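You operate a simulated robot arm through the tools that you are given. There is no shell and no other tool.

You run a simulated robot arm. Do the job below in one go: nothing can be reset, and whatever is moved stays where it is left.

JOB
The generator has stalled: get it running again at the cabinet panel with the air and charge circuits on.
Fine: both breakers off, press stop once to clear the fault, press start once without choke, wait for READY, then air on first; leave it running.

It is judged by the outcome, as a careful person would: the job done as asked, and still so three seconds after it is handed in. It fails if anything else is knocked over, pushed out of place, dropped, spilled or broken.

ROBOT AND FRAMES
A 7-joint arm with a two-finger parallel gripper, fixed in place. Base frame: the origin is at the foot of the arm, x ahead of it, y to its left, z up. Readings come in cm, rad, newtons and seconds.
Its first joint turns from -2.601 to 2.601 rad. Payload 3.43 kg.
Tool frame: the origin (TCP) lies between the finger pads and is the grasp point; the fingertips stand 3 cm ahead of it; z points along the fingers, y is the line along which they close. The gripper opens to 9.4 cm. The fingers are 2.8 cm wide and 1 cm thick; the gripper's body (5 by 9.6 cm) begins 5.5 cm behind the TCP.
Orientation is told as [roll, pitch, yaw] about the base's x, y, z axes, in that order, counted from this pose: with the fingers straight down and closing along the base's y, the tool's x points along the base's -x, its y along +y and its z along -z.

CONTROLS
- The arm moves only by the tool play_rows. Its argument "commands" is a list that holds one entry, the list of rows, each a list of 7 numbers: the shift along the base's x, y, z in cm, then the turn, a rotation vector about the base's x, y, z in rad, then the closure in counts, from 0 (fully open) to 255 (shut). In form: [[[x, y, z, ax, ay, az, grip], ...]]. A call has 1 to 20 rows; each row is the pose to reach, as a shift and turn from the pose commanded when the call began. Each row takes 0.2 s and may step no farther than 5 cm and 0.15 rad from the row before; otherwise, or with a gripper value out of range, the whole call is refused. Where a pose cannot be reached the arm comes as near as it can. A force on the tool above 50 N (or 10 N above the force at the start of the call, whichever is more), or a blocked arm, ends the call early, and 0.2 s more pass. The fingers move at their own pace (about 4.5 cm/s each) and stop on an object; they squeeze with about 36 N. The grip force told is the motor's: it shows also when the fingers shut on nothing. Time passes only in rows, and 0.2 s behind the last, so rows that repeat a pose let the fingers close. The reply holds the time, the measured pose of the TCP, the force on the tool along the base axes, the opening and the grip force, in the units named above and with some noise, with the torque about the TCP (base axes, N m) and any sound that the robot's microphone picked up.
- Cameras (640 x 400 px; columns grow to the right, rows downward): "scene" is fixed at [21.98, -49.65, 124.19]; the picture's right is [-0.99, 0.15, 0.00], its down [0.12, 0.79, -0.60] and it looks along [-0.09, -0.59, -0.80] (base axes); focal length 331 px, centre (320, 200). "wrist" rides on the gripper at [7.6, 1.4, -10.3] in the tool frame; the picture's right is [-0.18, 0.98, 0.00], its down [-0.75, -0.14, -0.64] and it looks along [-0.63, -0.12, 0.77] (tool axes); focal length 243 px, centre (320, 200). There is no depth. A picture from a camera that has moved, and an enlarged one, comes with that camera's place and axes in the base frame and with its lens.
- snapshot(camera): a new picture of that camera. No time passes.
- enlarge(camera, box): a new picture of the part [left, top, right, bottom] of that camera's present view, enlarged. No time passes.
- job_done(): hands the job in; it is judged then, once.

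Nothing tells you positions but the pictures and the camera data. Unless the task says otherwise, let go and move clear before handing in.

The tools are called after "Emit:" as name(argument=value, ...) on one line, values as JSON. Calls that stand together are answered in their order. play_rows: Moves the arm, as the interface text tells. Its arguments: {"type":"object","properties":{"commands":{"type":"array","items":{"type":"array","items":{"type":"array","items":{"type":"number"}}}}},"required":["commands"]} The other tools are called the same way: snapshot (camera) takes a picture; enlarge (camera, box) takes an enlarged picture of a part of a camera's view; job_done () hands the job in.

At the start:

```text
t: 0.0
ee_pos: [5.41, -69.86, 100.72]
ee_rot: [-0.001, 0.0, 0.001]
ft_force: [-0.2, -0.9, -0.4]
ft_torque: [0.0, 0.03, -0.01]
gripper_width: 9.41
grasp_force: 0.0
```

scene: 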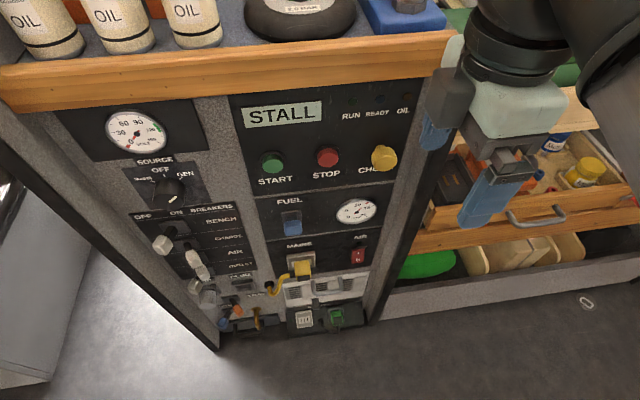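
wrist: 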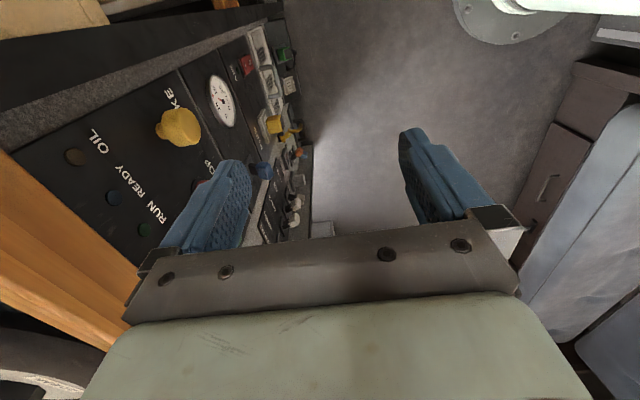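

I see a cabinet panel facing the camera with a STALL display, START/STOP/CHOKE controls, a source selector, and a column of breakers. I will enlarge the parts before moving.

Emit:
enlarge(camera="scene", box=[230, 80, 430, 205])

Emit:
enlarge(camera="scene", box=[90, 90, 270, 210])

Emit:
enlarge(camera="scene", box=[120, 190, 280, 340])

Emit:
enlarge(camera="scene", box=[240, 190, 400, 340])

Emit:
enlarge(camera="wrist", box=[20, 20, 340, 260])

```text
3.20 times, centred on (330, 142) of scene
camera zoom: at [21.98, -49.65, 124.19], right [-0.99, 0.15, 0.0], down [0.12, 0.79, -0.6], along [-0.09, -0.59, -0.8], focal length 1058 px, centre (288, 384)
```

zoom: 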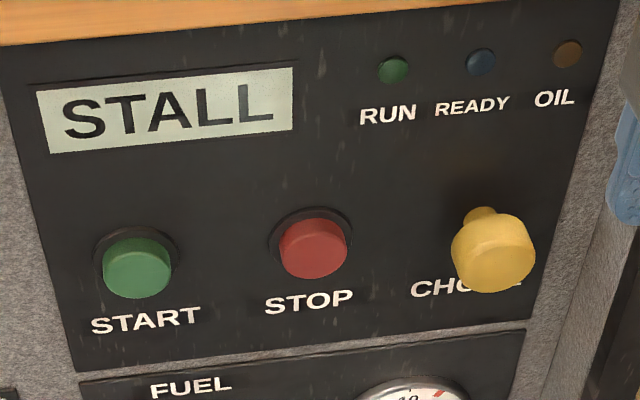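

```text
3.33 times, centred on (180, 150) of scene
camera zoom: at [21.98, -49.65, 124.19], right [-0.99, 0.15, 0.0], down [0.12, 0.79, -0.6], along [-0.09, -0.59, -0.8], focal length 1102 px, centre (787, 367)
```

zoom: 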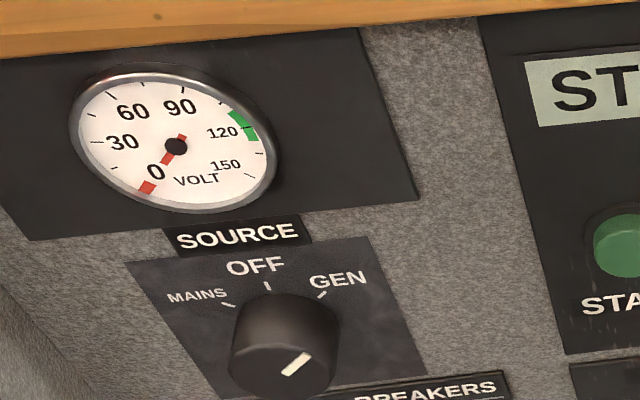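

```text
2.67 times, centred on (200, 265) of scene
camera zoom: at [21.98, -49.65, 124.19], right [-0.99, 0.15, 0.0], down [0.12, 0.79, -0.6], along [-0.09, -0.59, -0.8], focal length 882 px, centre (640, 27)
```

zoom: 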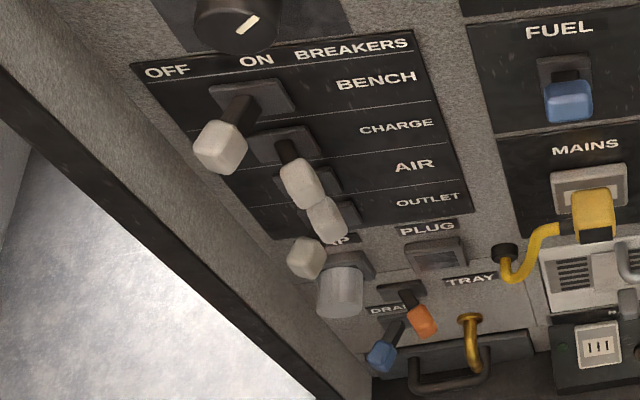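

```text
2.67 times, centred on (320, 265) of scene
camera zoom: at [21.98, -49.65, 124.19], right [-0.99, 0.15, 0.0], down [0.12, 0.79, -0.6], along [-0.09, -0.59, -0.8], focal length 882 px, centre (320, 27)
```

zoom: 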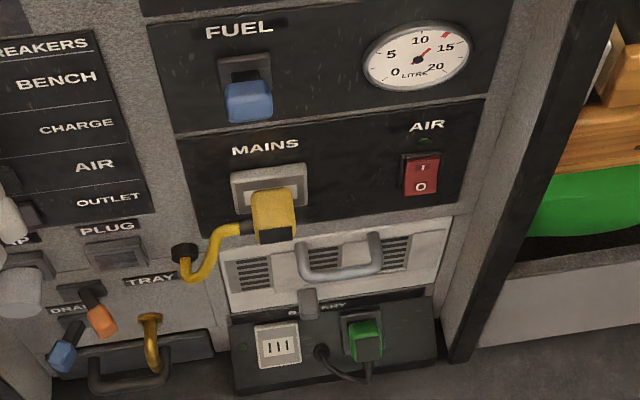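

```text
1.67 times, centred on (180, 140) of wrist
camera zoom: at [-2.17, -68.27, 110.87], right [0.18, 0.98, 0.0], down [0.75, -0.14, 0.64], along [0.63, -0.12, -0.77], focal length 404 px, centre (553, 300)
```

zoom: 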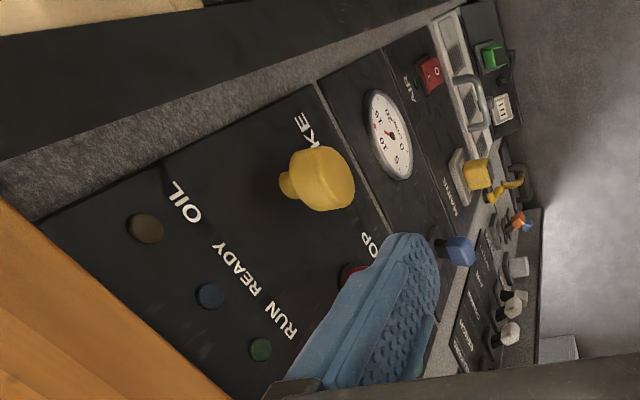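

The panel is a vertical plane at about y = -88. START is near x 24, STOP near x 15 and the choke near x 6, all at z ≈ 85. The breaker levers are at x ≈ 45: CHARGE (z ≈ 62) and AIR (z ≈ 55.5) are tilted to ON, while BENCH and OUTLET are OFF. I'll back off and turn the fingers to point at the panel, closed.

Emit:
play_rows(commands=[[[0, 2, 0, 0, 0, 0, 255], [1, 4, -1, -0.14, 0, 0, 255], [2, 6, -2, -0.28, 0, 0, 255], [3, 8, -3, -0.42, 0, 0, 255], [4, 9, -4, -0.56, 0, 0, 255], [5, 10, -5, -0.7, 0, 0, 255], [6, 10, -6, -0.84, 0, 0, 255], [7, 10, -7, -0.98, 0, 0, 255], [8, 10, -8, -1.12, 0, 0, 255], [9, 10, -9, -1.26, 0, 0, 255], [10, 10, -10, -1.4, 0, 0, 255], [10, 10, -11, -1.5, 0, 0, 255], [10, 10, -12, -1.5708, 0, 0, 255], [10, 10, -12, -1.5708, 0, 0, 255]]])

```text
t: 3.0
ee_pos: [17.6, -67.46, 86.93]
ee_rot: [-1.571, 0.001, 0.0]
ft_force: [-0.2, 0.8, 0.8]
ft_torque: [0.01, -0.01, 0.02]
gripper_width: 0.0
grasp_force: 33.1
out of reach, approached as far as the arm can: row 6, 7, 8, 9, 10, 11, 12, 13, 14
```

The tool is now horizontal, but it couldn't fold back as far as I asked (TCP at y ≈ -67.5). I'll look at the views from here.

Emit:
snapshot(camera="scene")

Emit:
snapshot(camera="wrist")

```text
taken
```

scene: 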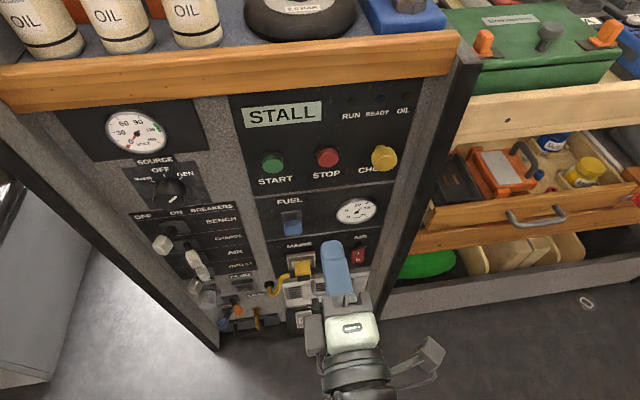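

```text
taken
camera wrist: at [9.92, -57.0, 85.5], right [0.18, 0.0, -0.98], down [0.75, 0.64, 0.14], along [0.63, -0.77, 0.12], focal length 243 px, centre (320, 200)
```

wrist: 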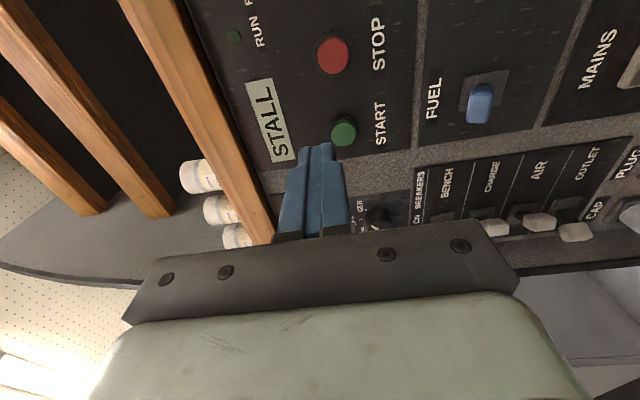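

Panel layout is confirmed. I'll bring the tool down and over towards the breaker column, well clear of the panel, and look at it from close up.

Emit:
play_rows(commands=[[[0, -5, 0, 0, 0, 0, 255], [0, -7, 0, 0, 0, 0, 255], [0, -7, 0, 0, 0, 0, 255]]])

```text
t: 3.8
ee_pos: [17.63, -74.54, 86.99]
ee_rot: [-1.57, 0.003, 0.001]
ft_force: [0.0, -0.8, -0.3]
ft_torque: [0.0, 0.01, 0.02]
gripper_width: 0.0
grasp_force: 32.6
```

Emit:
play_rows(commands=[[[2, 0, -4, 0, 0, 0, 255], [4, 0, -8, 0, 0, 0, 255], [6, 0, -12, 0, 0, 0, 255], [8, 0, -16, 0, 0, 0, 255], [10, 0, -20, 0, 0, 0, 255], [12, 0, -24, 0, 0, 0, 255], [15, 0, -25, 0, 0, 0, 255], [15, 0, -25, 0, 0, 0, 255]]])

Emit:
snapshot(camera="wrist")

Emit:
snapshot(camera="scene")

```text
t: 5.6
ee_pos: [32.67, -74.28, 61.85]
ee_rot: [-1.572, 0.001, 0.001]
ft_force: [-0.3, 0.2, -0.7]
ft_torque: [0.02, -0.03, 0.0]
gripper_width: 0.01
grasp_force: 32.9
```

```text
taken
camera wrist: at [24.9, -63.75, 60.42], right [0.18, 0.0, -0.98], down [0.75, 0.64, 0.14], along [0.63, -0.77, 0.12], focal length 243 px, centre (320, 200)
```

wrist: 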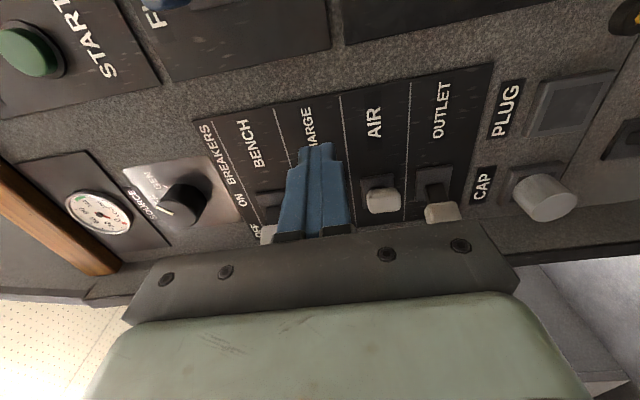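

```text
taken
```

scene: 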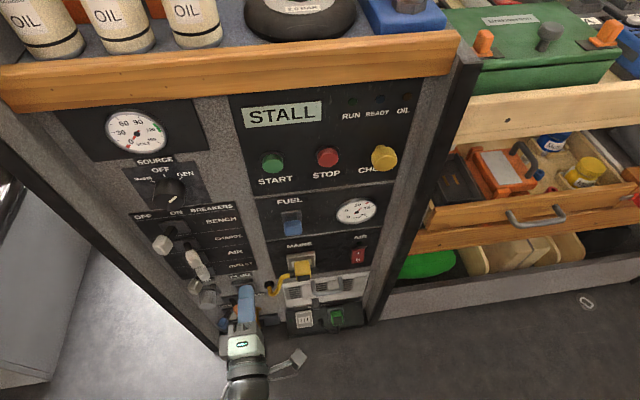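

From the wrist view, the CHARGE row centre is at z ≈ 63 and AIR at z ≈ 56.5, with the caps at x ≈ 43.4, y ≈ -85. I'll place the closed fingertips just to the -x side of the CHARGE lever, short of touching it, and check.

Emit:
play_rows(commands=[[[3, 0, 1.1, 0, 0, 0, 255], [6, -2, 1.1, 0, 0, 0, 255], [6, -5, 1.1, 0, 0, 0, 255], [6, -8, 1.1, 0, 0, 0, 255], [6, -8, 1.1, 0, 0, 0, 255]]])

Emit:
snapshot(camera="wrist")

Emit:
enlarge(camera="scene", box=[120, 190, 280, 340])

```text
t: 6.8
ee_pos: [38.69, -82.43, 62.86]
ee_rot: [-1.571, 0.001, 0.002]
ft_force: [0.2, 0.6, 0.2]
ft_torque: [-0.01, 0.0, 0.0]
gripper_width: 0.01
grasp_force: 33.5
```

```text
taken
camera wrist: at [30.96, -71.92, 61.41], right [0.18, 0.0, -0.98], down [0.75, 0.64, 0.14], along [0.63, -0.77, 0.12], focal length 243 px, centre (320, 200)
```

wrist: 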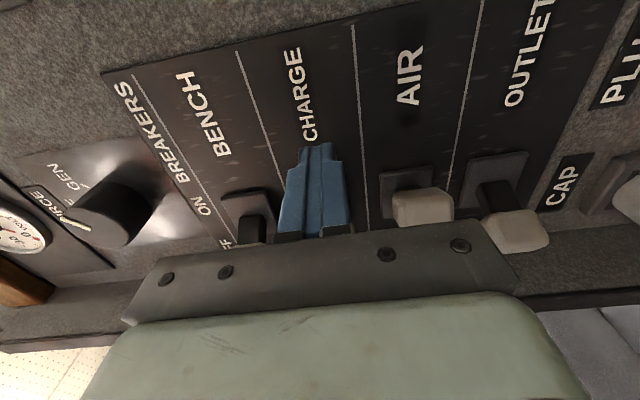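

```text
2.67 times, centred on (200, 265) of scene
camera zoom: at [21.98, -49.65, 124.19], right [-0.99, 0.15, 0.0], down [0.12, 0.79, -0.6], along [-0.09, -0.59, -0.8], focal length 882 px, centre (640, 27)
```

zoom: 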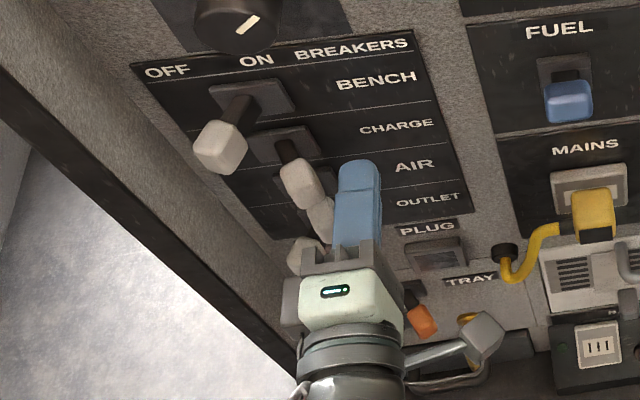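

The fingertips sit just beside the CHARGE lever at the right height. I'll push it in +x to OFF.

Emit:
play_rows(commands=[[[1, 0, 0, 0, 0, 0, 255], [2, 0, 0, 0, 0, 0, 255], [3, 0, 0, 0, 0, 0, 255], [4, 0, 0, 0, 0, 0, 255], [5, 0, 0, 0, 0, 0, 255], [5.8, 0, 0, 0, 0, 0, 255], [5.8, 0, 0, 0, 0, 0, 255]]])

Emit:
enlarge(camera="scene", box=[120, 190, 280, 340])

```text
t: 7.9
ee_pos: [42.32, -82.2, 62.82]
ee_rot: [-1.571, -0.002, -0.011]
ft_force: [0.3, -0.5, -0.8]
ft_torque: [0.04, 0.01, -0.01]
gripper_width: 0.0
grasp_force: 33.1
stopped in row 5: the force on the tool passed its limit at 56 N (the readings are from after the stop); the commanded pose is now the measured one
```

```text
2.67 times, centred on (200, 265) of scene
camera zoom: at [21.98, -49.65, 124.19], right [-0.99, 0.15, 0.0], down [0.12, 0.79, -0.6], along [-0.09, -0.59, -0.8], focal length 882 px, centre (640, 27)
```

zoom: 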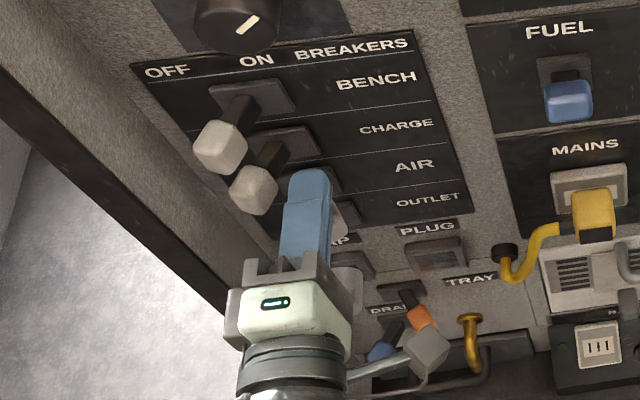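

CHARGE snapped over to OFF, level with BENCH. Next I'll back off in -x, drop to the AIR row, and push that lever to OFF.

Emit:
play_rows(commands=[[[-2, 0, 0, 0, 0, 0, 255], [-4, 0, 0, 0, 0, 0, 255], [-4, 0, -3, 0, 0, 0, 255], [-4, -0.2, -6.4, 0, 0, 0, 255], [-4, -0.2, -6.4, 0, 0, 0, 255]]])

Emit:
snapshot(camera="wrist")

Emit:
enlarge(camera="scene", box=[120, 190, 280, 340])

```text
t: 9.1
ee_pos: [38.22, -82.53, 56.39]
ee_rot: [-1.57, -0.002, -0.011]
ft_force: [-0.2, 0.6, 1.0]
ft_torque: [0.0, 0.01, 0.0]
gripper_width: 0.01
grasp_force: 33.6
```

```text
taken
camera wrist: at [30.78, -71.95, 54.9], right [0.19, 0.0, -0.98], down [0.76, 0.63, 0.14], along [0.62, -0.77, 0.12], focal length 243 px, centre (320, 200)
```

wrist: 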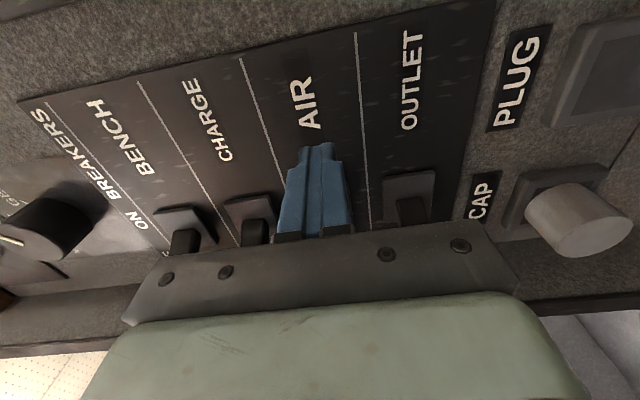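

```text
2.67 times, centred on (200, 265) of scene
camera zoom: at [21.98, -49.65, 124.19], right [-0.99, 0.15, 0.0], down [0.12, 0.79, -0.6], along [-0.09, -0.59, -0.8], focal length 882 px, centre (640, 27)
```

zoom: 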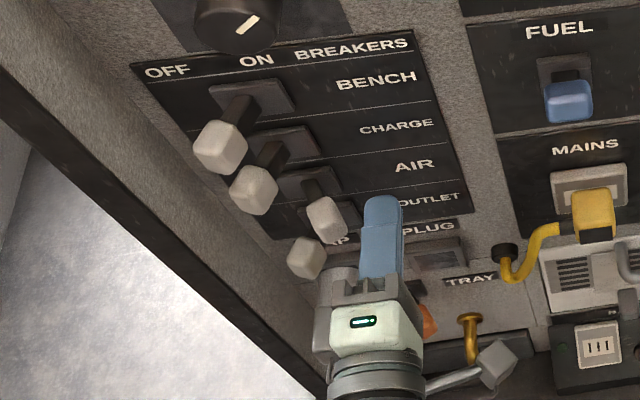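

The AIR lever is alone in front of the fingertips at the right height. Pushing it to OFF.

Emit:
play_rows(commands=[[[1, 0, 0, 0, 0, 0, 255], [2, 0, 0, 0, 0, 0, 255], [2.8, 0, 0, 0, 0, 0, 255], [3.5, 0, 0, 0, 0, 0, 255], [4.2, 0, 0, 0, 0, 0, 255], [4.8, 0, 0, 0, 0, 0, 255]]])

Emit:
enlarge(camera="scene", box=[120, 190, 280, 340])

```text
t: 10.5
ee_pos: [42.21, -82.03, 56.34]
ee_rot: [-1.57, -0.007, -0.022]
ft_force: [-2.6, 3.9, 1.0]
ft_torque: [-0.02, -0.07, -0.09]
gripper_width: 0.01
grasp_force: 33.0
stopped in row 6: the force on the tool passed its limit at 54 N (the readings are from after the stop); the commanded pose is now the measured one
```

```text
2.67 times, centred on (200, 265) of scene
camera zoom: at [21.98, -49.65, 124.19], right [-0.99, 0.15, 0.0], down [0.12, 0.79, -0.6], along [-0.09, -0.59, -0.8], focal length 882 px, centre (640, 27)
```

zoom: 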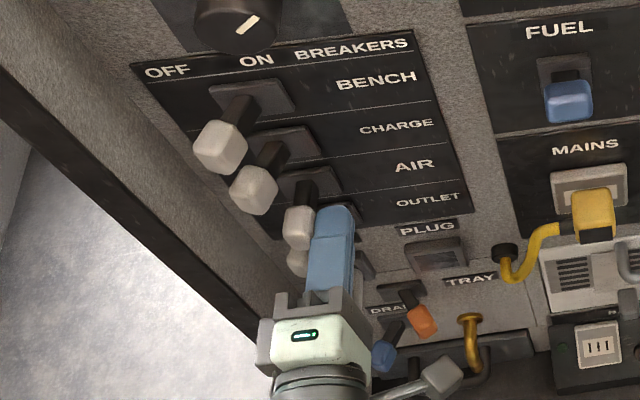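

The AIR lever has only moved part-way. I'll push it further, gripping a little farther out on the lever.

Emit:
play_rows(commands=[[[0, 0.6, 0, 0, 0, 0, 255], [0.6, 0.6, 0, 0, 0, 0, 255], [1.2, 0.6, 0, 0, 0, 0, 255], [1.8, 0.6, 0, 0, 0, 0, 255], [2.4, 0.6, 0, 0, 0, 0, 255], [3, 0.6, 0, 0, 0, 0, 255]]])

Emit:
enlarge(camera="scene", box=[120, 190, 280, 340])

```text
t: 11.7
ee_pos: [43.71, -81.5, 56.49]
ee_rot: [-1.572, -0.016, -0.042]
ft_force: [-7.8, -0.5, -0.5]
ft_torque: [0.02, 0.02, -0.25]
gripper_width: 0.0
grasp_force: 32.1
stopped in row 6: the force on the tool passed its limit at 56 N (the readings are from after the stop); the commanded pose is now the measured one
```

```text
2.67 times, centred on (200, 265) of scene
camera zoom: at [21.98, -49.65, 124.19], right [-0.99, 0.15, 0.0], down [0.12, 0.79, -0.6], along [-0.09, -0.59, -0.8], focal length 882 px, centre (640, 27)
```

zoom: 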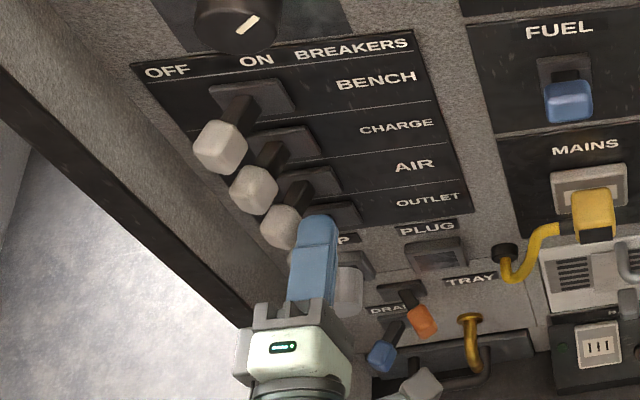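

AIR is now OFF, in line with the others. I'll back away, straighten the tool, and check all four levers.

Emit:
play_rows(commands=[[[-2, 0, 0, 0, 0, 0, 255], [-4, 1, 0, 0, 0.016, 0.042, 255], [-7, 5, 0, 0, 0.016, 0.042, 255], [-10, 7, 3, 0, 0.016, 0.042, 255], [-13, 7, 6, 0, 0.016, 0.042, 255], [-13, 7, 6, 0, 0.016, 0.042, 255]]])

Emit:
enlarge(camera="scene", box=[120, 190, 280, 340])

Emit:
enlarge(camera="scene", box=[230, 80, 430, 205])

```text
t: 13.1
ee_pos: [30.63, -74.52, 62.48]
ee_rot: [-1.573, 0.004, 0.001]
ft_force: [0.2, 0.0, 0.6]
ft_torque: [0.02, 0.03, -0.03]
gripper_width: 0.0
grasp_force: 33.1
```

```text
2.67 times, centred on (200, 265) of scene
camera zoom: at [21.98, -49.65, 124.19], right [-0.99, 0.15, 0.0], down [0.12, 0.79, -0.6], along [-0.09, -0.59, -0.8], focal length 882 px, centre (640, 27)
```

zoom: 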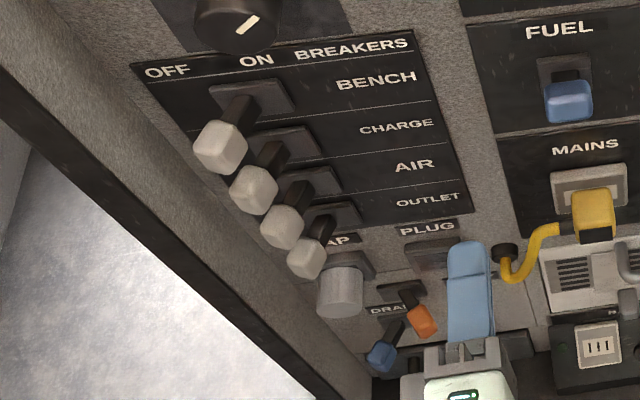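

```text
3.20 times, centred on (330, 142) of scene
camera zoom: at [21.98, -49.65, 124.19], right [-0.99, 0.15, 0.0], down [0.12, 0.79, -0.6], along [-0.09, -0.59, -0.8], focal length 1058 px, centre (288, 384)
```

zoom: 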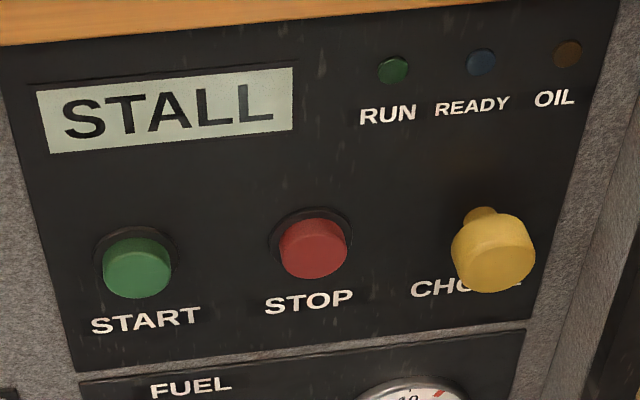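

All four breakers are OFF. Before pressing anything I want to see whether the choke knob is in or out, so I'll move across for a side-on wrist view.

Emit:
play_rows(commands=[[[-4, 0, 1.7, 0, 0, 0, 255], [-8, 0, 3.4, 0, 0, 0, 255], [-12, 0, 5.1, 0, 0, 0, 255], [-16, 0, 6.8, 0, 0, 0, 255], [-20, 0, 8.5, 0, 0, 0, 255], [-24, 0, 10.2, 0, 0, 0, 255], [-28, 0, 11.9, 0, 0, 0, 255], [-31, 0, 12.5, 0, 0, 0, 255], [-31, 0, 12.5, 0, 0, 0, 255]]])

Emit:
snapshot(camera="wrist")

Emit:
enlarge(camera="wrist", box=[160, 60, 360, 185])

```text
t: 15.1
ee_pos: [5.64, -75.02, 76.27]
ee_rot: [-1.554, 0.004, -0.071]
ft_force: [0.3, -0.1, -0.3]
ft_torque: [-0.01, 0.0, -0.02]
gripper_width: 0.0
grasp_force: 32.9
out of reach, approached as far as the arm can: row 5, 6, 7, 8, 9
```

```text
taken
camera wrist: at [-1.19, -64.0, 74.93], right [0.18, 0.0, -0.98], down [0.8, 0.59, 0.15], along [0.58, -0.81, 0.1], focal length 243 px, centre (320, 200)
```

wrist: 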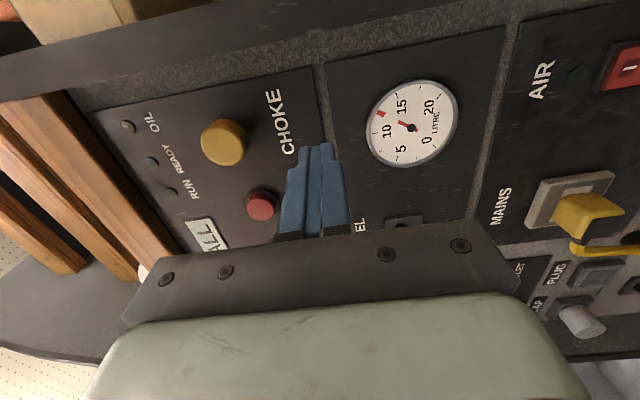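

```text
3.20 times, centred on (260, 122) of wrist
camera zoom: at [-1.19, -64.0, 74.93], right [0.18, 0.0, -0.98], down [0.8, 0.59, 0.15], along [0.58, -0.81, 0.1], focal length 776 px, centre (512, 448)
```

zoom: 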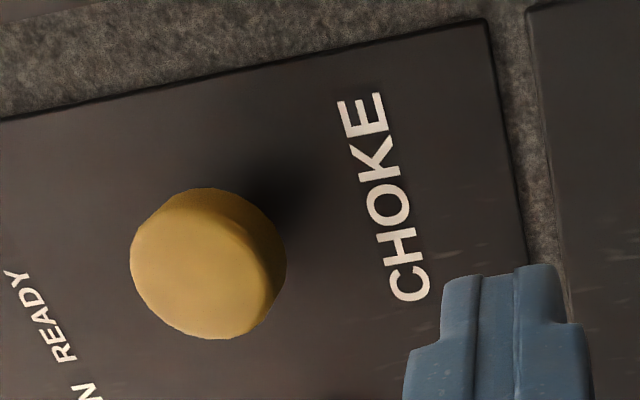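

The choke knob stands about 3 cm off the panel, which looks like fully in. To be sure, I'll line up in front of it and give it a gentle inward nudge. If it's already in, it won't move.

Emit:
play_rows(commands=[[[0.3, 0, 3, -0.017, 0, 0.071, 255], [0.3, -1, 6, -0.017, 0, 0.071, 255], [0.3, -3, 8.5, -0.017, 0, 0.071, 255], [0.3, -5.5, 8.5, -0.017, 0, 0.071, 255], [0.3, -5.5, 8.5, -0.017, 0, 0.071, 255]]])

Emit:
snapshot(camera="wrist")

Emit:
enlarge(camera="scene", box=[230, 80, 430, 205])

```text
t: 16.3
ee_pos: [6.59, -80.63, 83.55]
ee_rot: [-1.503, 0.013, -0.055]
ft_force: [0.0, 0.5, 0.3]
ft_torque: [0.01, 0.03, -0.01]
gripper_width: 0.02
grasp_force: 33.5
out of reach, approached as far as the arm can: row 1, 2, 3, 4, 5
```

```text
taken
camera wrist: at [-0.47, -69.68, 82.93], right [0.18, 0.06, -0.98], down [0.79, 0.59, 0.17], along [0.59, -0.81, 0.06], focal length 243 px, centre (320, 200)
```

wrist: 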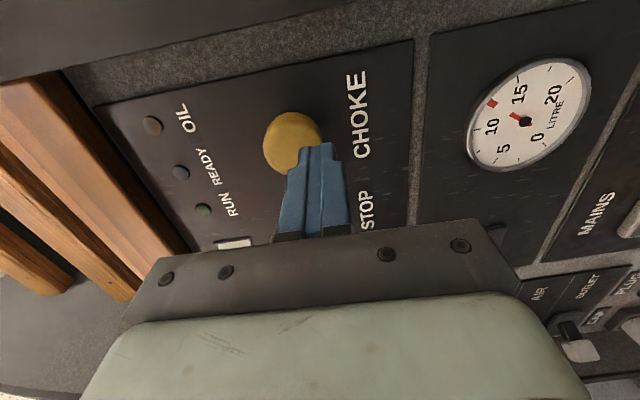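

```text
3.20 times, centred on (330, 142) of scene
camera zoom: at [21.98, -49.65, 124.19], right [-0.99, 0.15, 0.0], down [0.12, 0.79, -0.6], along [-0.09, -0.59, -0.8], focal length 1058 px, centre (288, 384)
```

zoom: 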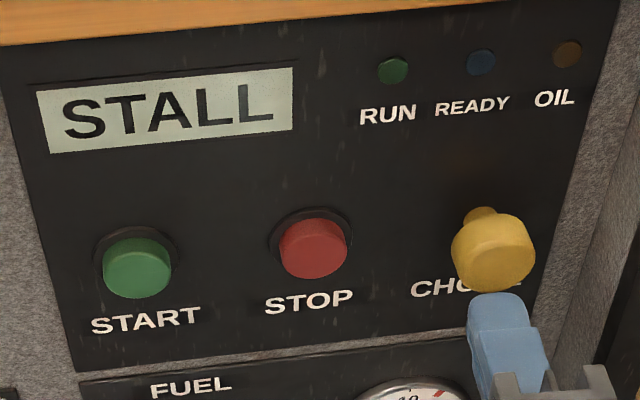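

Emit:
play_rows(commands=[[[-0.3, -0.4, 0.5, -0.03, 0, 0.03, 255], [-0.3, -0.8, 0.8, -0.05, 0, 0.05, 255], [-0.3, -1.2, 0.8, -0.05, 0, 0.05, 255], [-0.3, -1.5, 0.8, -0.05, 0, 0.05, 255], [-0.3, -1.8, 0.8, -0.05, 0, 0.05, 255]]])

Emit:
enlarge(camera="scene", box=[230, 80, 430, 205])

```text
t: 17.5
ee_pos: [9.3, -82.16, 85.93]
ee_rot: [-1.574, 0.026, -0.026]
ft_force: [14.9, 4.3, 8.8]
ft_torque: [-0.26, -0.02, 0.33]
gripper_width: 0.01
grasp_force: 33.2
out of reach, approached as far as the arm can: row 1, 2, 3, 4, 5
stopped in row 5: the force on the tool passed its limit at 73 N (the readings are from after the stop); the commanded pose is now the measured one
```

```text
3.20 times, centred on (330, 142) of scene
camera zoom: at [21.98, -49.65, 124.19], right [-0.99, 0.15, 0.0], down [0.12, 0.79, -0.6], along [-0.09, -0.59, -0.8], focal length 1058 px, centre (288, 384)
```

zoom: 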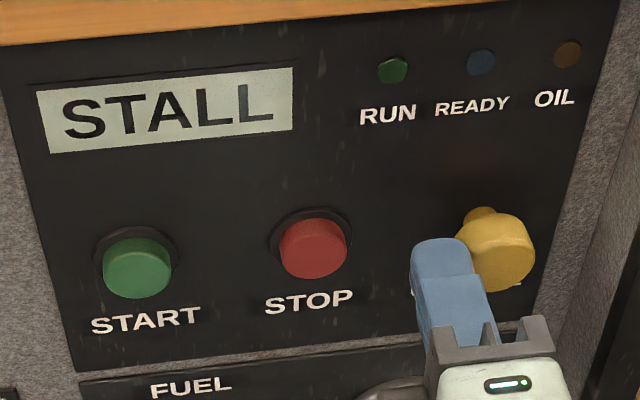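

The arm hit its reach limit there, slid to x ≈ 9 and pressed the side of the knob, so I'm stopping that attempt; the knob looks unmoved. I'll move off it in +x and line up in front of STOP, where the arm has more room.

Emit:
play_rows(commands=[[[1, 0.3, 0, 0, -0.013, 0.013, 255], [2, 1.5, 0, 0, -0.026, 0.026, 255], [4, 3.5, -0.3, 0, -0.026, 0.026, 255], [5.8, 5, -0.5, 0, -0.026, 0.026, 255], [5.8, 5, -0.5, 0, -0.026, 0.026, 255]]])

Emit:
enlarge(camera="scene", box=[230, 80, 430, 205])

Emit:
snapshot(camera="wrist")

```text
t: 18.7
ee_pos: [15.09, -77.23, 85.29]
ee_rot: [-1.574, 0.0, -0.002]
ft_force: [0.7, -0.1, -0.1]
ft_torque: [-0.02, -0.01, 0.04]
gripper_width: 0.01
grasp_force: 32.5
```

```text
3.20 times, centred on (330, 142) of scene
camera zoom: at [21.98, -49.65, 124.19], right [-0.99, 0.15, 0.0], down [0.12, 0.79, -0.6], along [-0.09, -0.59, -0.8], focal length 1058 px, centre (288, 384)
```

zoom: 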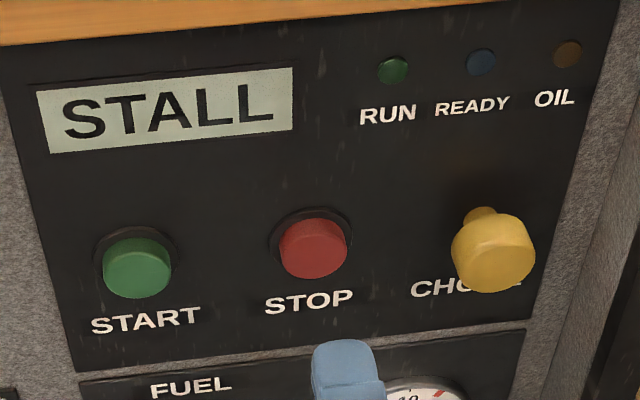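

```text
taken
camera wrist: at [7.38, -66.83, 83.86], right [0.19, 0.0, -0.98], down [0.75, 0.64, 0.14], along [0.63, -0.77, 0.12], focal length 243 px, centre (320, 200)
```

wrist: 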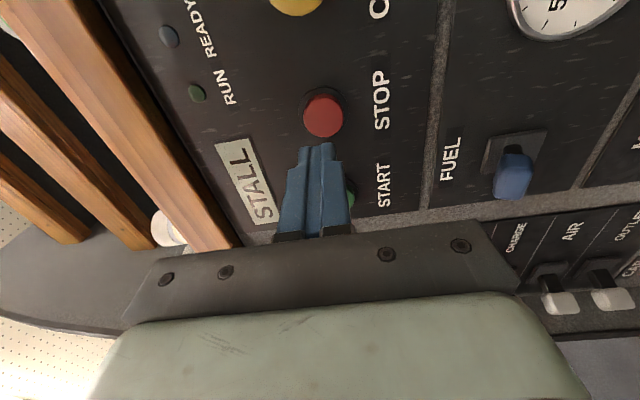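

I'm centred on STOP (≈ 15.0, z ≈ 85.2). I'll press it once with a single straight push, then come straight back out.

Emit:
play_rows(commands=[[[0, -2.5, 0, 0, 0, 0, 255], [0, -4.3, 0, 0, 0, 0, 255], [0, -5, 0, 0, 0, 0, 255], [0, -5.5, 0, 0, 0, 0, 255], [0, -6, 0, 0, 0, 0, 255], [0, -6.4, 0, 0, 0, 0, 255], [0, -6.8, 0, 0, 0, 0, 255], [0, -7.2, 0, 0, 0, 0, 255]]])

Emit:
enlarge(camera="scene", box=[230, 80, 430, 205])

```text
t: 20.5
ee_pos: [14.91, -84.23, 85.39]
ee_rot: [-1.571, -0.001, -0.003]
ft_force: [-4.8, 38.3, -5.5]
ft_torque: [0.17, 0.11, -0.06]
gripper_width: 0.0
grasp_force: 32.8
heard: click
```

```text
3.20 times, centred on (330, 142) of scene
camera zoom: at [21.98, -49.65, 124.19], right [-0.99, 0.15, 0.0], down [0.12, 0.79, -0.6], along [-0.09, -0.59, -0.8], focal length 1058 px, centre (288, 384)
```

zoom: 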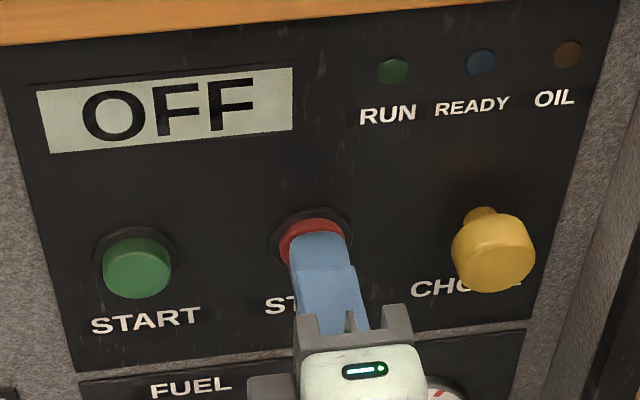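

STOP clicked and the display now reads OFF, so the fault is cleared. I'll retract, then tilt the tool down to get a better reach for checking the choke before START.

Emit:
play_rows(commands=[[[0, 3, 0, 0, 0, 0, 255], [0, 7, 0, 0, 0, 0, 255], [-0.5, 9, 1, 0.13, 0, 0, 255], [-2, 10, 2, 0.26, 0, 0, 255], [-4, 10, 2.5, 0.39, 0, 0, 255], [-6, 10, 3, 0.52, 0, 0, 255], [-8, 10, 3.5, 0.65, 0, 0, 255], [-9, 9, 3.5, 0.78, 0, 0, 255], [-9, 8, 3.5, 0.78, 0, 0, 255], [-9, 8, 3.5, 0.78, 0, 0, 255]]])

Emit:
snapshot(camera="scene")

Emit:
snapshot(camera="wrist")

```text
t: 22.7
ee_pos: [5.9, -76.49, 88.92]
ee_rot: [-0.792, 0.001, -0.004]
ft_force: [0.7, -0.1, 0.2]
ft_torque: [0.0, -0.03, 0.03]
gripper_width: 0.0
grasp_force: 32.8
out of reach, approached as far as the arm can: row 4, 5
```

```text
taken
```

scene: 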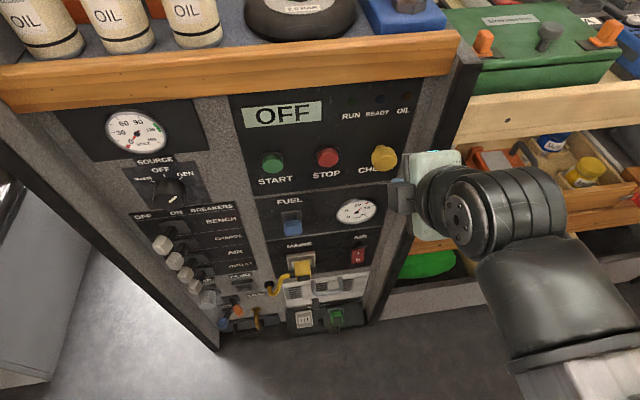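

```text
taken
camera wrist: at [-1.7, -67.98, 95.13], right [0.19, 0.69, -0.7], down [0.75, 0.36, 0.55], along [0.63, -0.63, -0.45], focal length 243 px, centre (320, 200)
```

wrist: 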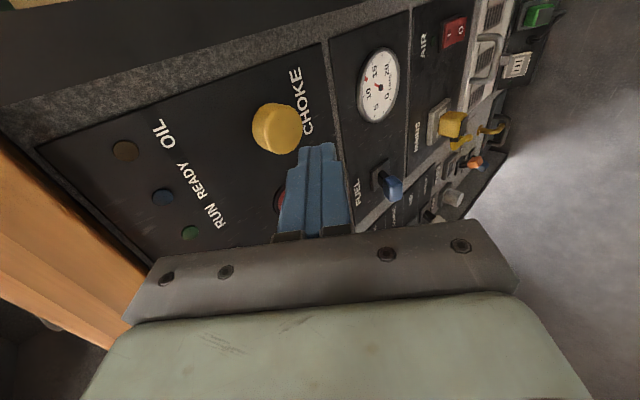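

The tool is now tilted about 45° and reachable at x ≈ 5.9. I'll ease the fingertips onto the centre of the choke face and read the force.

Emit:
play_rows(commands=[[[0, -2, -2.5, 0, 0, 0, 255], [0, -4, -2.5, 0, 0, 0, 255], [0, -4.9, -2.5, 0, 0, 0, 255], [0, -5.2, -2.5, 0, 0, 0, 255], [0, -5.5, -2.5, 0, 0, 0, 255], [0, -5.8, -2.5, 0, 0, 0, 255], [0, -6.1, -2.5, 0, 0, 0, 255], [0, -6.3, -2.5, 0, 0, 0, 255], [0, -6.3, -2.5, 0, 0, 0, 255]]])

Emit:
enlarge(camera="scene", box=[230, 80, 430, 205])

Emit:
snapshot(camera="wrist")

```text
t: 24.3
ee_pos: [5.86, -81.86, 86.44]
ee_rot: [-0.786, 0.001, -0.005]
ft_force: [0.1, 19.0, 13.0]
ft_torque: [-0.09, 0.02, 0.0]
gripper_width: 0.02
grasp_force: 32.8
stopped in row 7: the force on the tool passed its limit at 55 N (the readings are from after the stop); the commanded pose is now the measured one
```

```text
3.20 times, centred on (330, 142) of scene
camera zoom: at [21.98, -49.65, 124.19], right [-0.99, 0.15, 0.0], down [0.12, 0.79, -0.6], along [-0.09, -0.59, -0.8], focal length 1058 px, centre (288, 384)
```

zoom: 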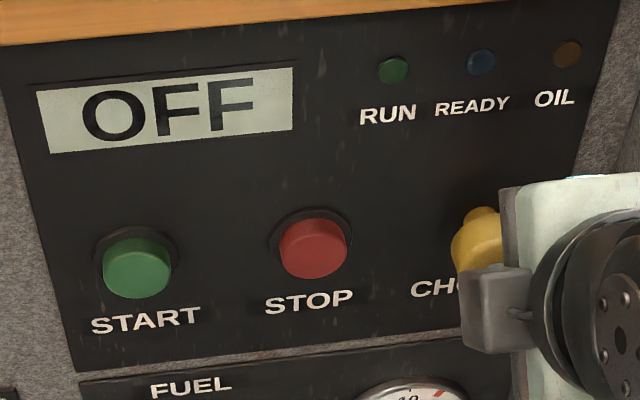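

```text
taken
camera wrist: at [-1.64, -73.33, 92.68], right [0.19, 0.69, -0.69], down [0.75, 0.35, 0.55], along [0.63, -0.63, -0.46], focal length 243 px, centre (320, 200)
```

wrist: 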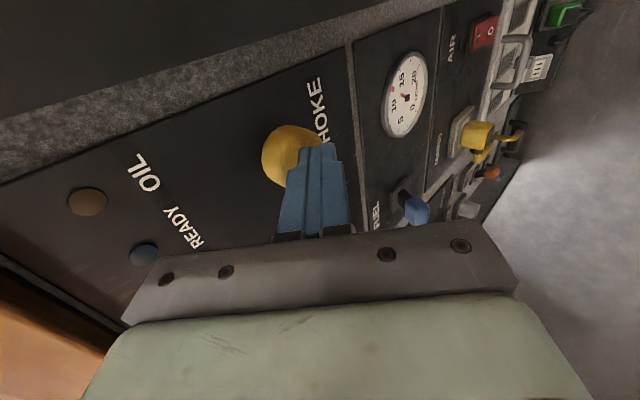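

The choke is stiff against 55 N and did not move, so it is fully in (no choke). I'll retract and line up horizontally in front of START.

Emit:
play_rows(commands=[[[0, 2.5, 0.5, 0, 0, 0, 255], [2, 5, 0.5, 0, 0, 0, 255], [5, 6, 0.3, -0.13, 0, 0, 255], [8, 6, 0, -0.26, 0, 0, 255], [11, 6, -0.4, -0.39, 0, 0, 255], [14, 6, -0.8, -0.52, 0, 0, 255], [17, 5.5, -1.1, -0.65, 0, 0, 255], [18, 5, -1.1, -0.785, 0, 0, 255], [18.1, 4.5, -1.1, -0.785, 0, 0, 255], [18.1, 4.5, -1.1, -0.785, 0, 0, 255]]])

Emit:
snapshot(camera="wrist")

Emit:
enlarge(camera="scene", box=[230, 80, 430, 205])

```text
t: 26.5
ee_pos: [24.22, -77.57, 85.29]
ee_rot: [-1.569, -0.002, -0.003]
ft_force: [0.8, 0.1, 0.2]
ft_torque: [-0.01, 0.04, -0.04]
gripper_width: 0.01
grasp_force: 33.0
```

```text
taken
camera wrist: at [16.56, -67.14, 83.8], right [0.19, 0.0, -0.98], down [0.75, 0.64, 0.14], along [0.63, -0.77, 0.12], focal length 243 px, centre (320, 200)
```

wrist: 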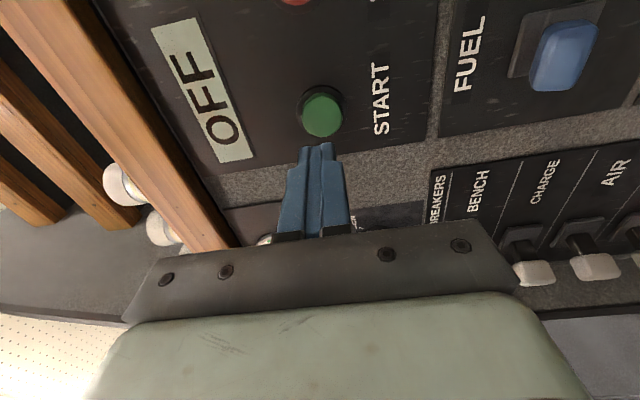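

```text
3.20 times, centred on (330, 142) of scene
camera zoom: at [21.98, -49.65, 124.19], right [-0.99, 0.15, 0.0], down [0.12, 0.79, -0.6], along [-0.09, -0.59, -0.8], focal length 1058 px, centre (288, 384)
```

zoom: 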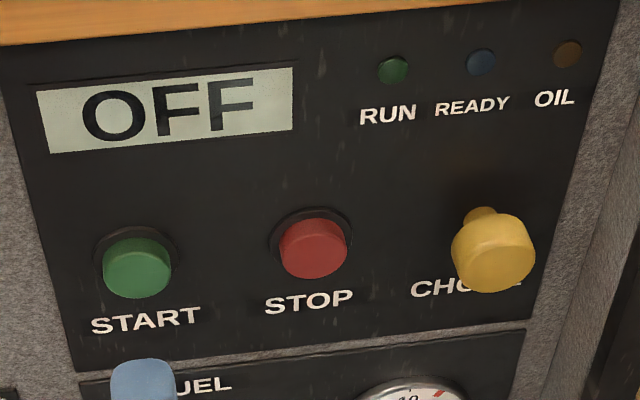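

I'm lined up on START with the same geometry as STOP. Pressing it once.

Emit:
play_rows(commands=[[[-0.1, -2.5, 0, 0, 0, 0, 255], [-0.1, -4.3, 0, 0, 0, 0, 255], [-0.1, -5, 0, 0, 0, 0, 255], [-0.1, -5.5, 0, 0, 0, 0, 255], [-0.1, -6, 0, 0, 0, 0, 255], [-0.1, -6.4, 0, 0, 0, 0, 255], [-0.1, -6.8, 0, 0, 0, 0, 255]]])

Emit:
enlarge(camera="scene", box=[230, 80, 430, 205])

```text
t: 28.1
ee_pos: [24.15, -84.23, 85.31]
ee_rot: [-1.569, -0.004, -0.002]
ft_force: [-0.4, 9.0, -4.1]
ft_torque: [0.12, 0.02, 0.01]
gripper_width: 0.01
grasp_force: 32.4
heard: click
```

```text
3.20 times, centred on (330, 142) of scene
camera zoom: at [21.98, -49.65, 124.19], right [-0.99, 0.15, 0.0], down [0.12, 0.79, -0.6], along [-0.09, -0.59, -0.8], focal length 1058 px, centre (288, 384)
```

zoom: 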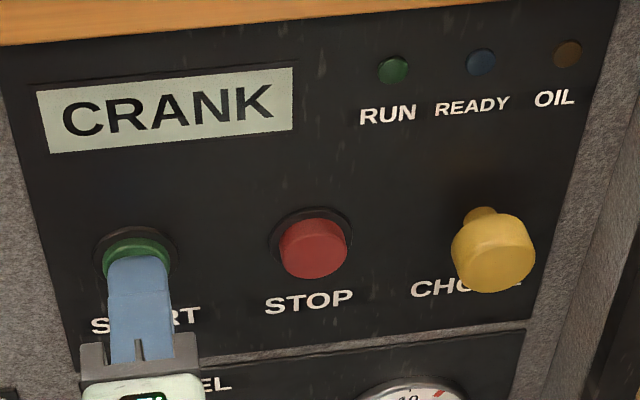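

The display shows CRANK. I'll hold briefly and look again.

Emit:
play_rows(commands=[[[0, 0, 0, 0, 0, 0, 255], [0, 0, 0, 0, 0, 0, 255]]])

Emit:
enlarge(camera="scene", box=[230, 80, 430, 205])

```text
t: 28.7
ee_pos: [23.98, -84.23, 85.18]
ee_rot: [-1.57, -0.003, -0.002]
ft_force: [-1.1, 15.3, -5.8]
ft_torque: [0.19, 0.01, 0.0]
gripper_width: 0.0
grasp_force: 33.4
```

```text
3.20 times, centred on (330, 142) of scene
camera zoom: at [21.98, -49.65, 124.19], right [-0.99, 0.15, 0.0], down [0.12, 0.79, -0.6], along [-0.09, -0.59, -0.8], focal length 1058 px, centre (288, 384)
```

zoom: 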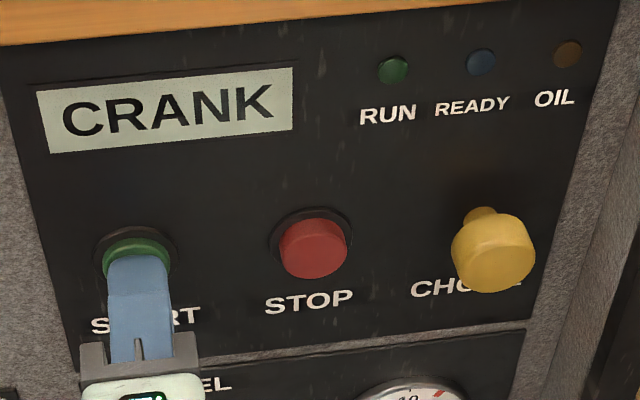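

Emit:
play_rows(commands=[[[0, 0, 0, 0, 0, 0, 255], [0, 0, 0, 0, 0, 0, 255], [0, 0, 0, 0, 0, 0, 255]]])

Emit:
enlarge(camera="scene", box=[230, 80, 430, 205])

```text
t: 29.5
ee_pos: [23.94, -84.16, 85.25]
ee_rot: [-1.57, -0.001, -0.002]
ft_force: [-1.2, 17.7, -6.5]
ft_torque: [0.19, 0.0, -0.03]
gripper_width: 0.01
grasp_force: 33.0
```

```text
3.20 times, centred on (330, 142) of scene
camera zoom: at [21.98, -49.65, 124.19], right [-0.99, 0.15, 0.0], down [0.12, 0.79, -0.6], along [-0.09, -0.59, -0.8], focal length 1058 px, centre (288, 384)
```

zoom: 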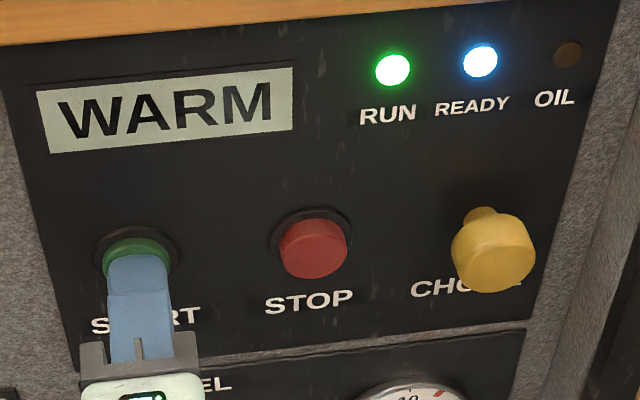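

The engine started: RUN and READY are lit and the display shows WARM. I'll release START, retract, and go round to the +x side of the AIR lever while it warms up.

Emit:
play_rows(commands=[[[0, 4, 0, 0, 0, 0, 255], [0, 8, 0, 0, 0, 0, 255], [2.7, 10, -2.9, 0, 0, 0, 255], [5.4, 10, -5.8, 0, 0, 0, 255], [8.1, 10, -8.7, 0, 0, 0, 255], [10.8, 10, -11.6, 0, 0, 0, 255], [13.5, 10, -14.5, 0, 0, 0, 255], [16.2, 10, -17.4, 0, 0, 0, 255], [18.9, 10, -20.3, 0, 0, 0, 255], [21.6, 10, -23.2, 0, 0, 0, 255], [24.3, 10, -26, 0, 0, 0, 255], [27, 10, -28.7, 0, 0, 0, 255], [27, 10, -28.7, 0, 0, 0, 255]]])

Emit:
snapshot(camera="scene")

Emit:
snapshot(camera="wrist")

Emit:
enlarge(camera="scene", box=[230, 80, 430, 205])

```text
t: 32.3
ee_pos: [51.22, -74.35, 56.4]
ee_rot: [-1.569, -0.003, -0.001]
ft_force: [0.5, -0.6, 0.2]
ft_torque: [-0.01, 0.0, 0.03]
gripper_width: 0.01
grasp_force: 33.4
```

```text
taken
```

scene: 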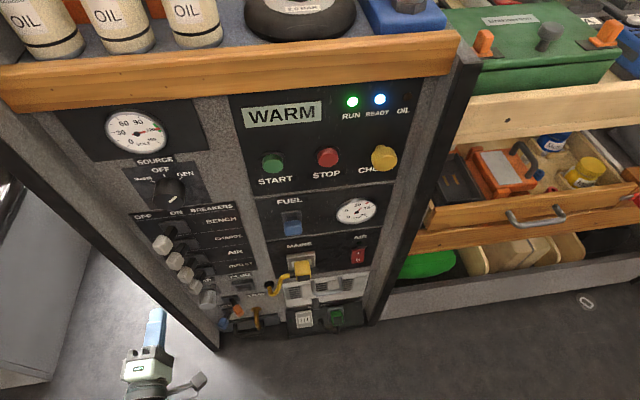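

```text
taken
camera wrist: at [43.59, -63.83, 55.03], right [0.19, 0.0, -0.98], down [0.75, 0.64, 0.14], along [0.63, -0.77, 0.12], focal length 243 px, centre (320, 200)
```

wrist: 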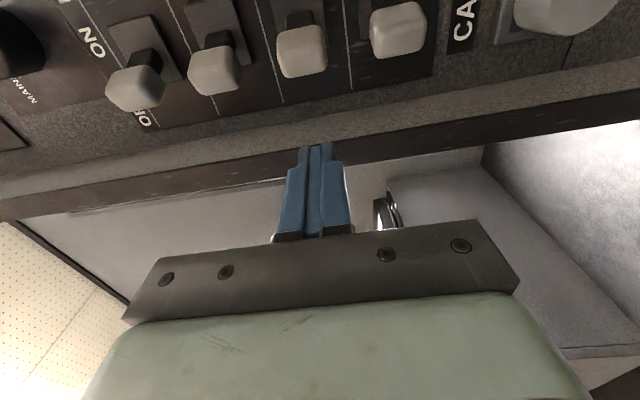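

```text
3.20 times, centred on (330, 142) of scene
camera zoom: at [21.98, -49.65, 124.19], right [-0.99, 0.15, 0.0], down [0.12, 0.79, -0.6], along [-0.09, -0.59, -0.8], focal length 1058 px, centre (288, 384)
```

zoom: 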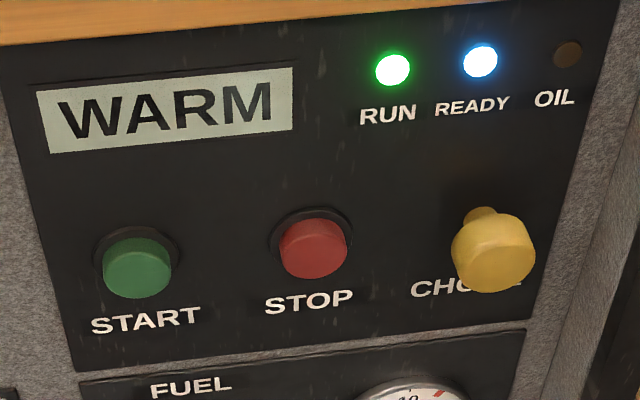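

RUN and READY are lit, but the text still says WARM, so I'll wait for it to change. Meanwhile I'll bring the fingertips in on the +x side of the AIR lever without touching it.

Emit:
play_rows(commands=[[[0.3, -3, 0.1, 0, 0, 0, 255], [0.3, -6, 0.1, 0, 0, 0, 255], [0.3, -7.8, 0.1, 0, 0, 0, 255], [0.3, -7.8, 0.1, 0, 0, 0, 255]]])

Emit:
enlarge(camera="scene", box=[100, 190, 260, 340])

Emit:
snapshot(camera="wrist")

Emit:
enlarge(camera="scene", box=[230, 80, 430, 205])

```text
t: 32.9
ee_pos: [51.32, -79.05, 56.58]
ee_rot: [-1.571, 0.0, 0.0]
ft_force: [0.3, 7.9, 4.9]
ft_torque: [-0.16, -0.09, 0.14]
gripper_width: 0.01
grasp_force: 33.0
stopped in row 3: the force on the tool passed its limit at 78 N (the readings are from after the stop); the commanded pose is now the measured one
```

```text
2.67 times, centred on (180, 265) of scene
camera zoom: at [21.98, -49.65, 124.19], right [-0.99, 0.15, 0.0], down [0.12, 0.79, -0.6], along [-0.09, -0.59, -0.8], focal length 882 px, centre (693, 27)
```

zoom: 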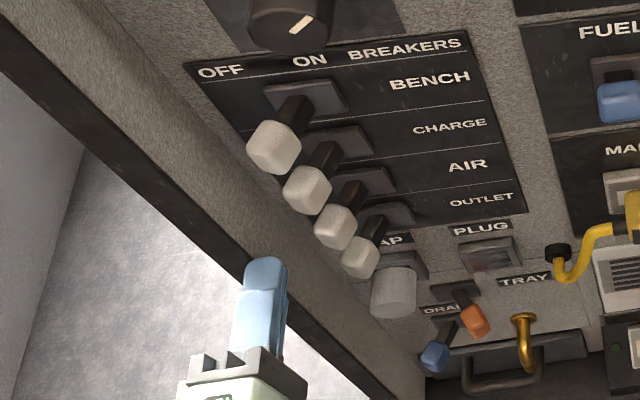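

```text
taken
camera wrist: at [43.79, -68.54, 55.14], right [0.19, 0.0, -0.98], down [0.75, 0.64, 0.14], along [0.63, -0.77, 0.12], focal length 243 px, centre (320, 200)
```

wrist: 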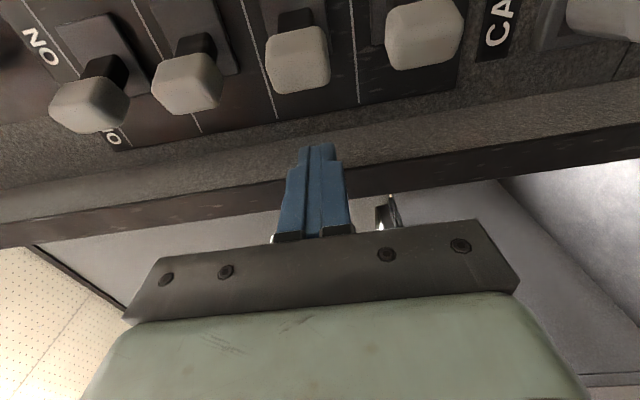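

```text
3.20 times, centred on (330, 142) of scene
camera zoom: at [21.98, -49.65, 124.19], right [-0.99, 0.15, 0.0], down [0.12, 0.79, -0.6], along [-0.09, -0.59, -0.8], focal length 1058 px, centre (288, 384)
```

zoom: 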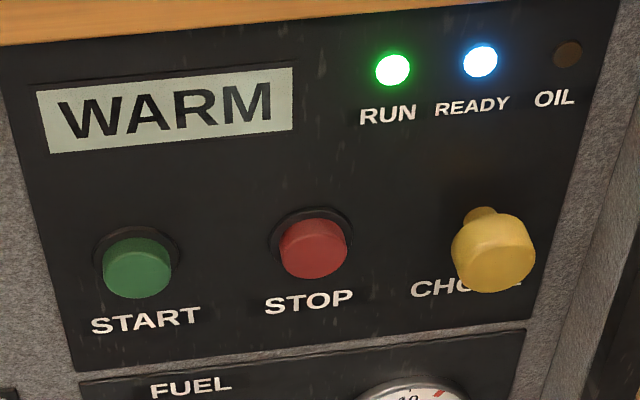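

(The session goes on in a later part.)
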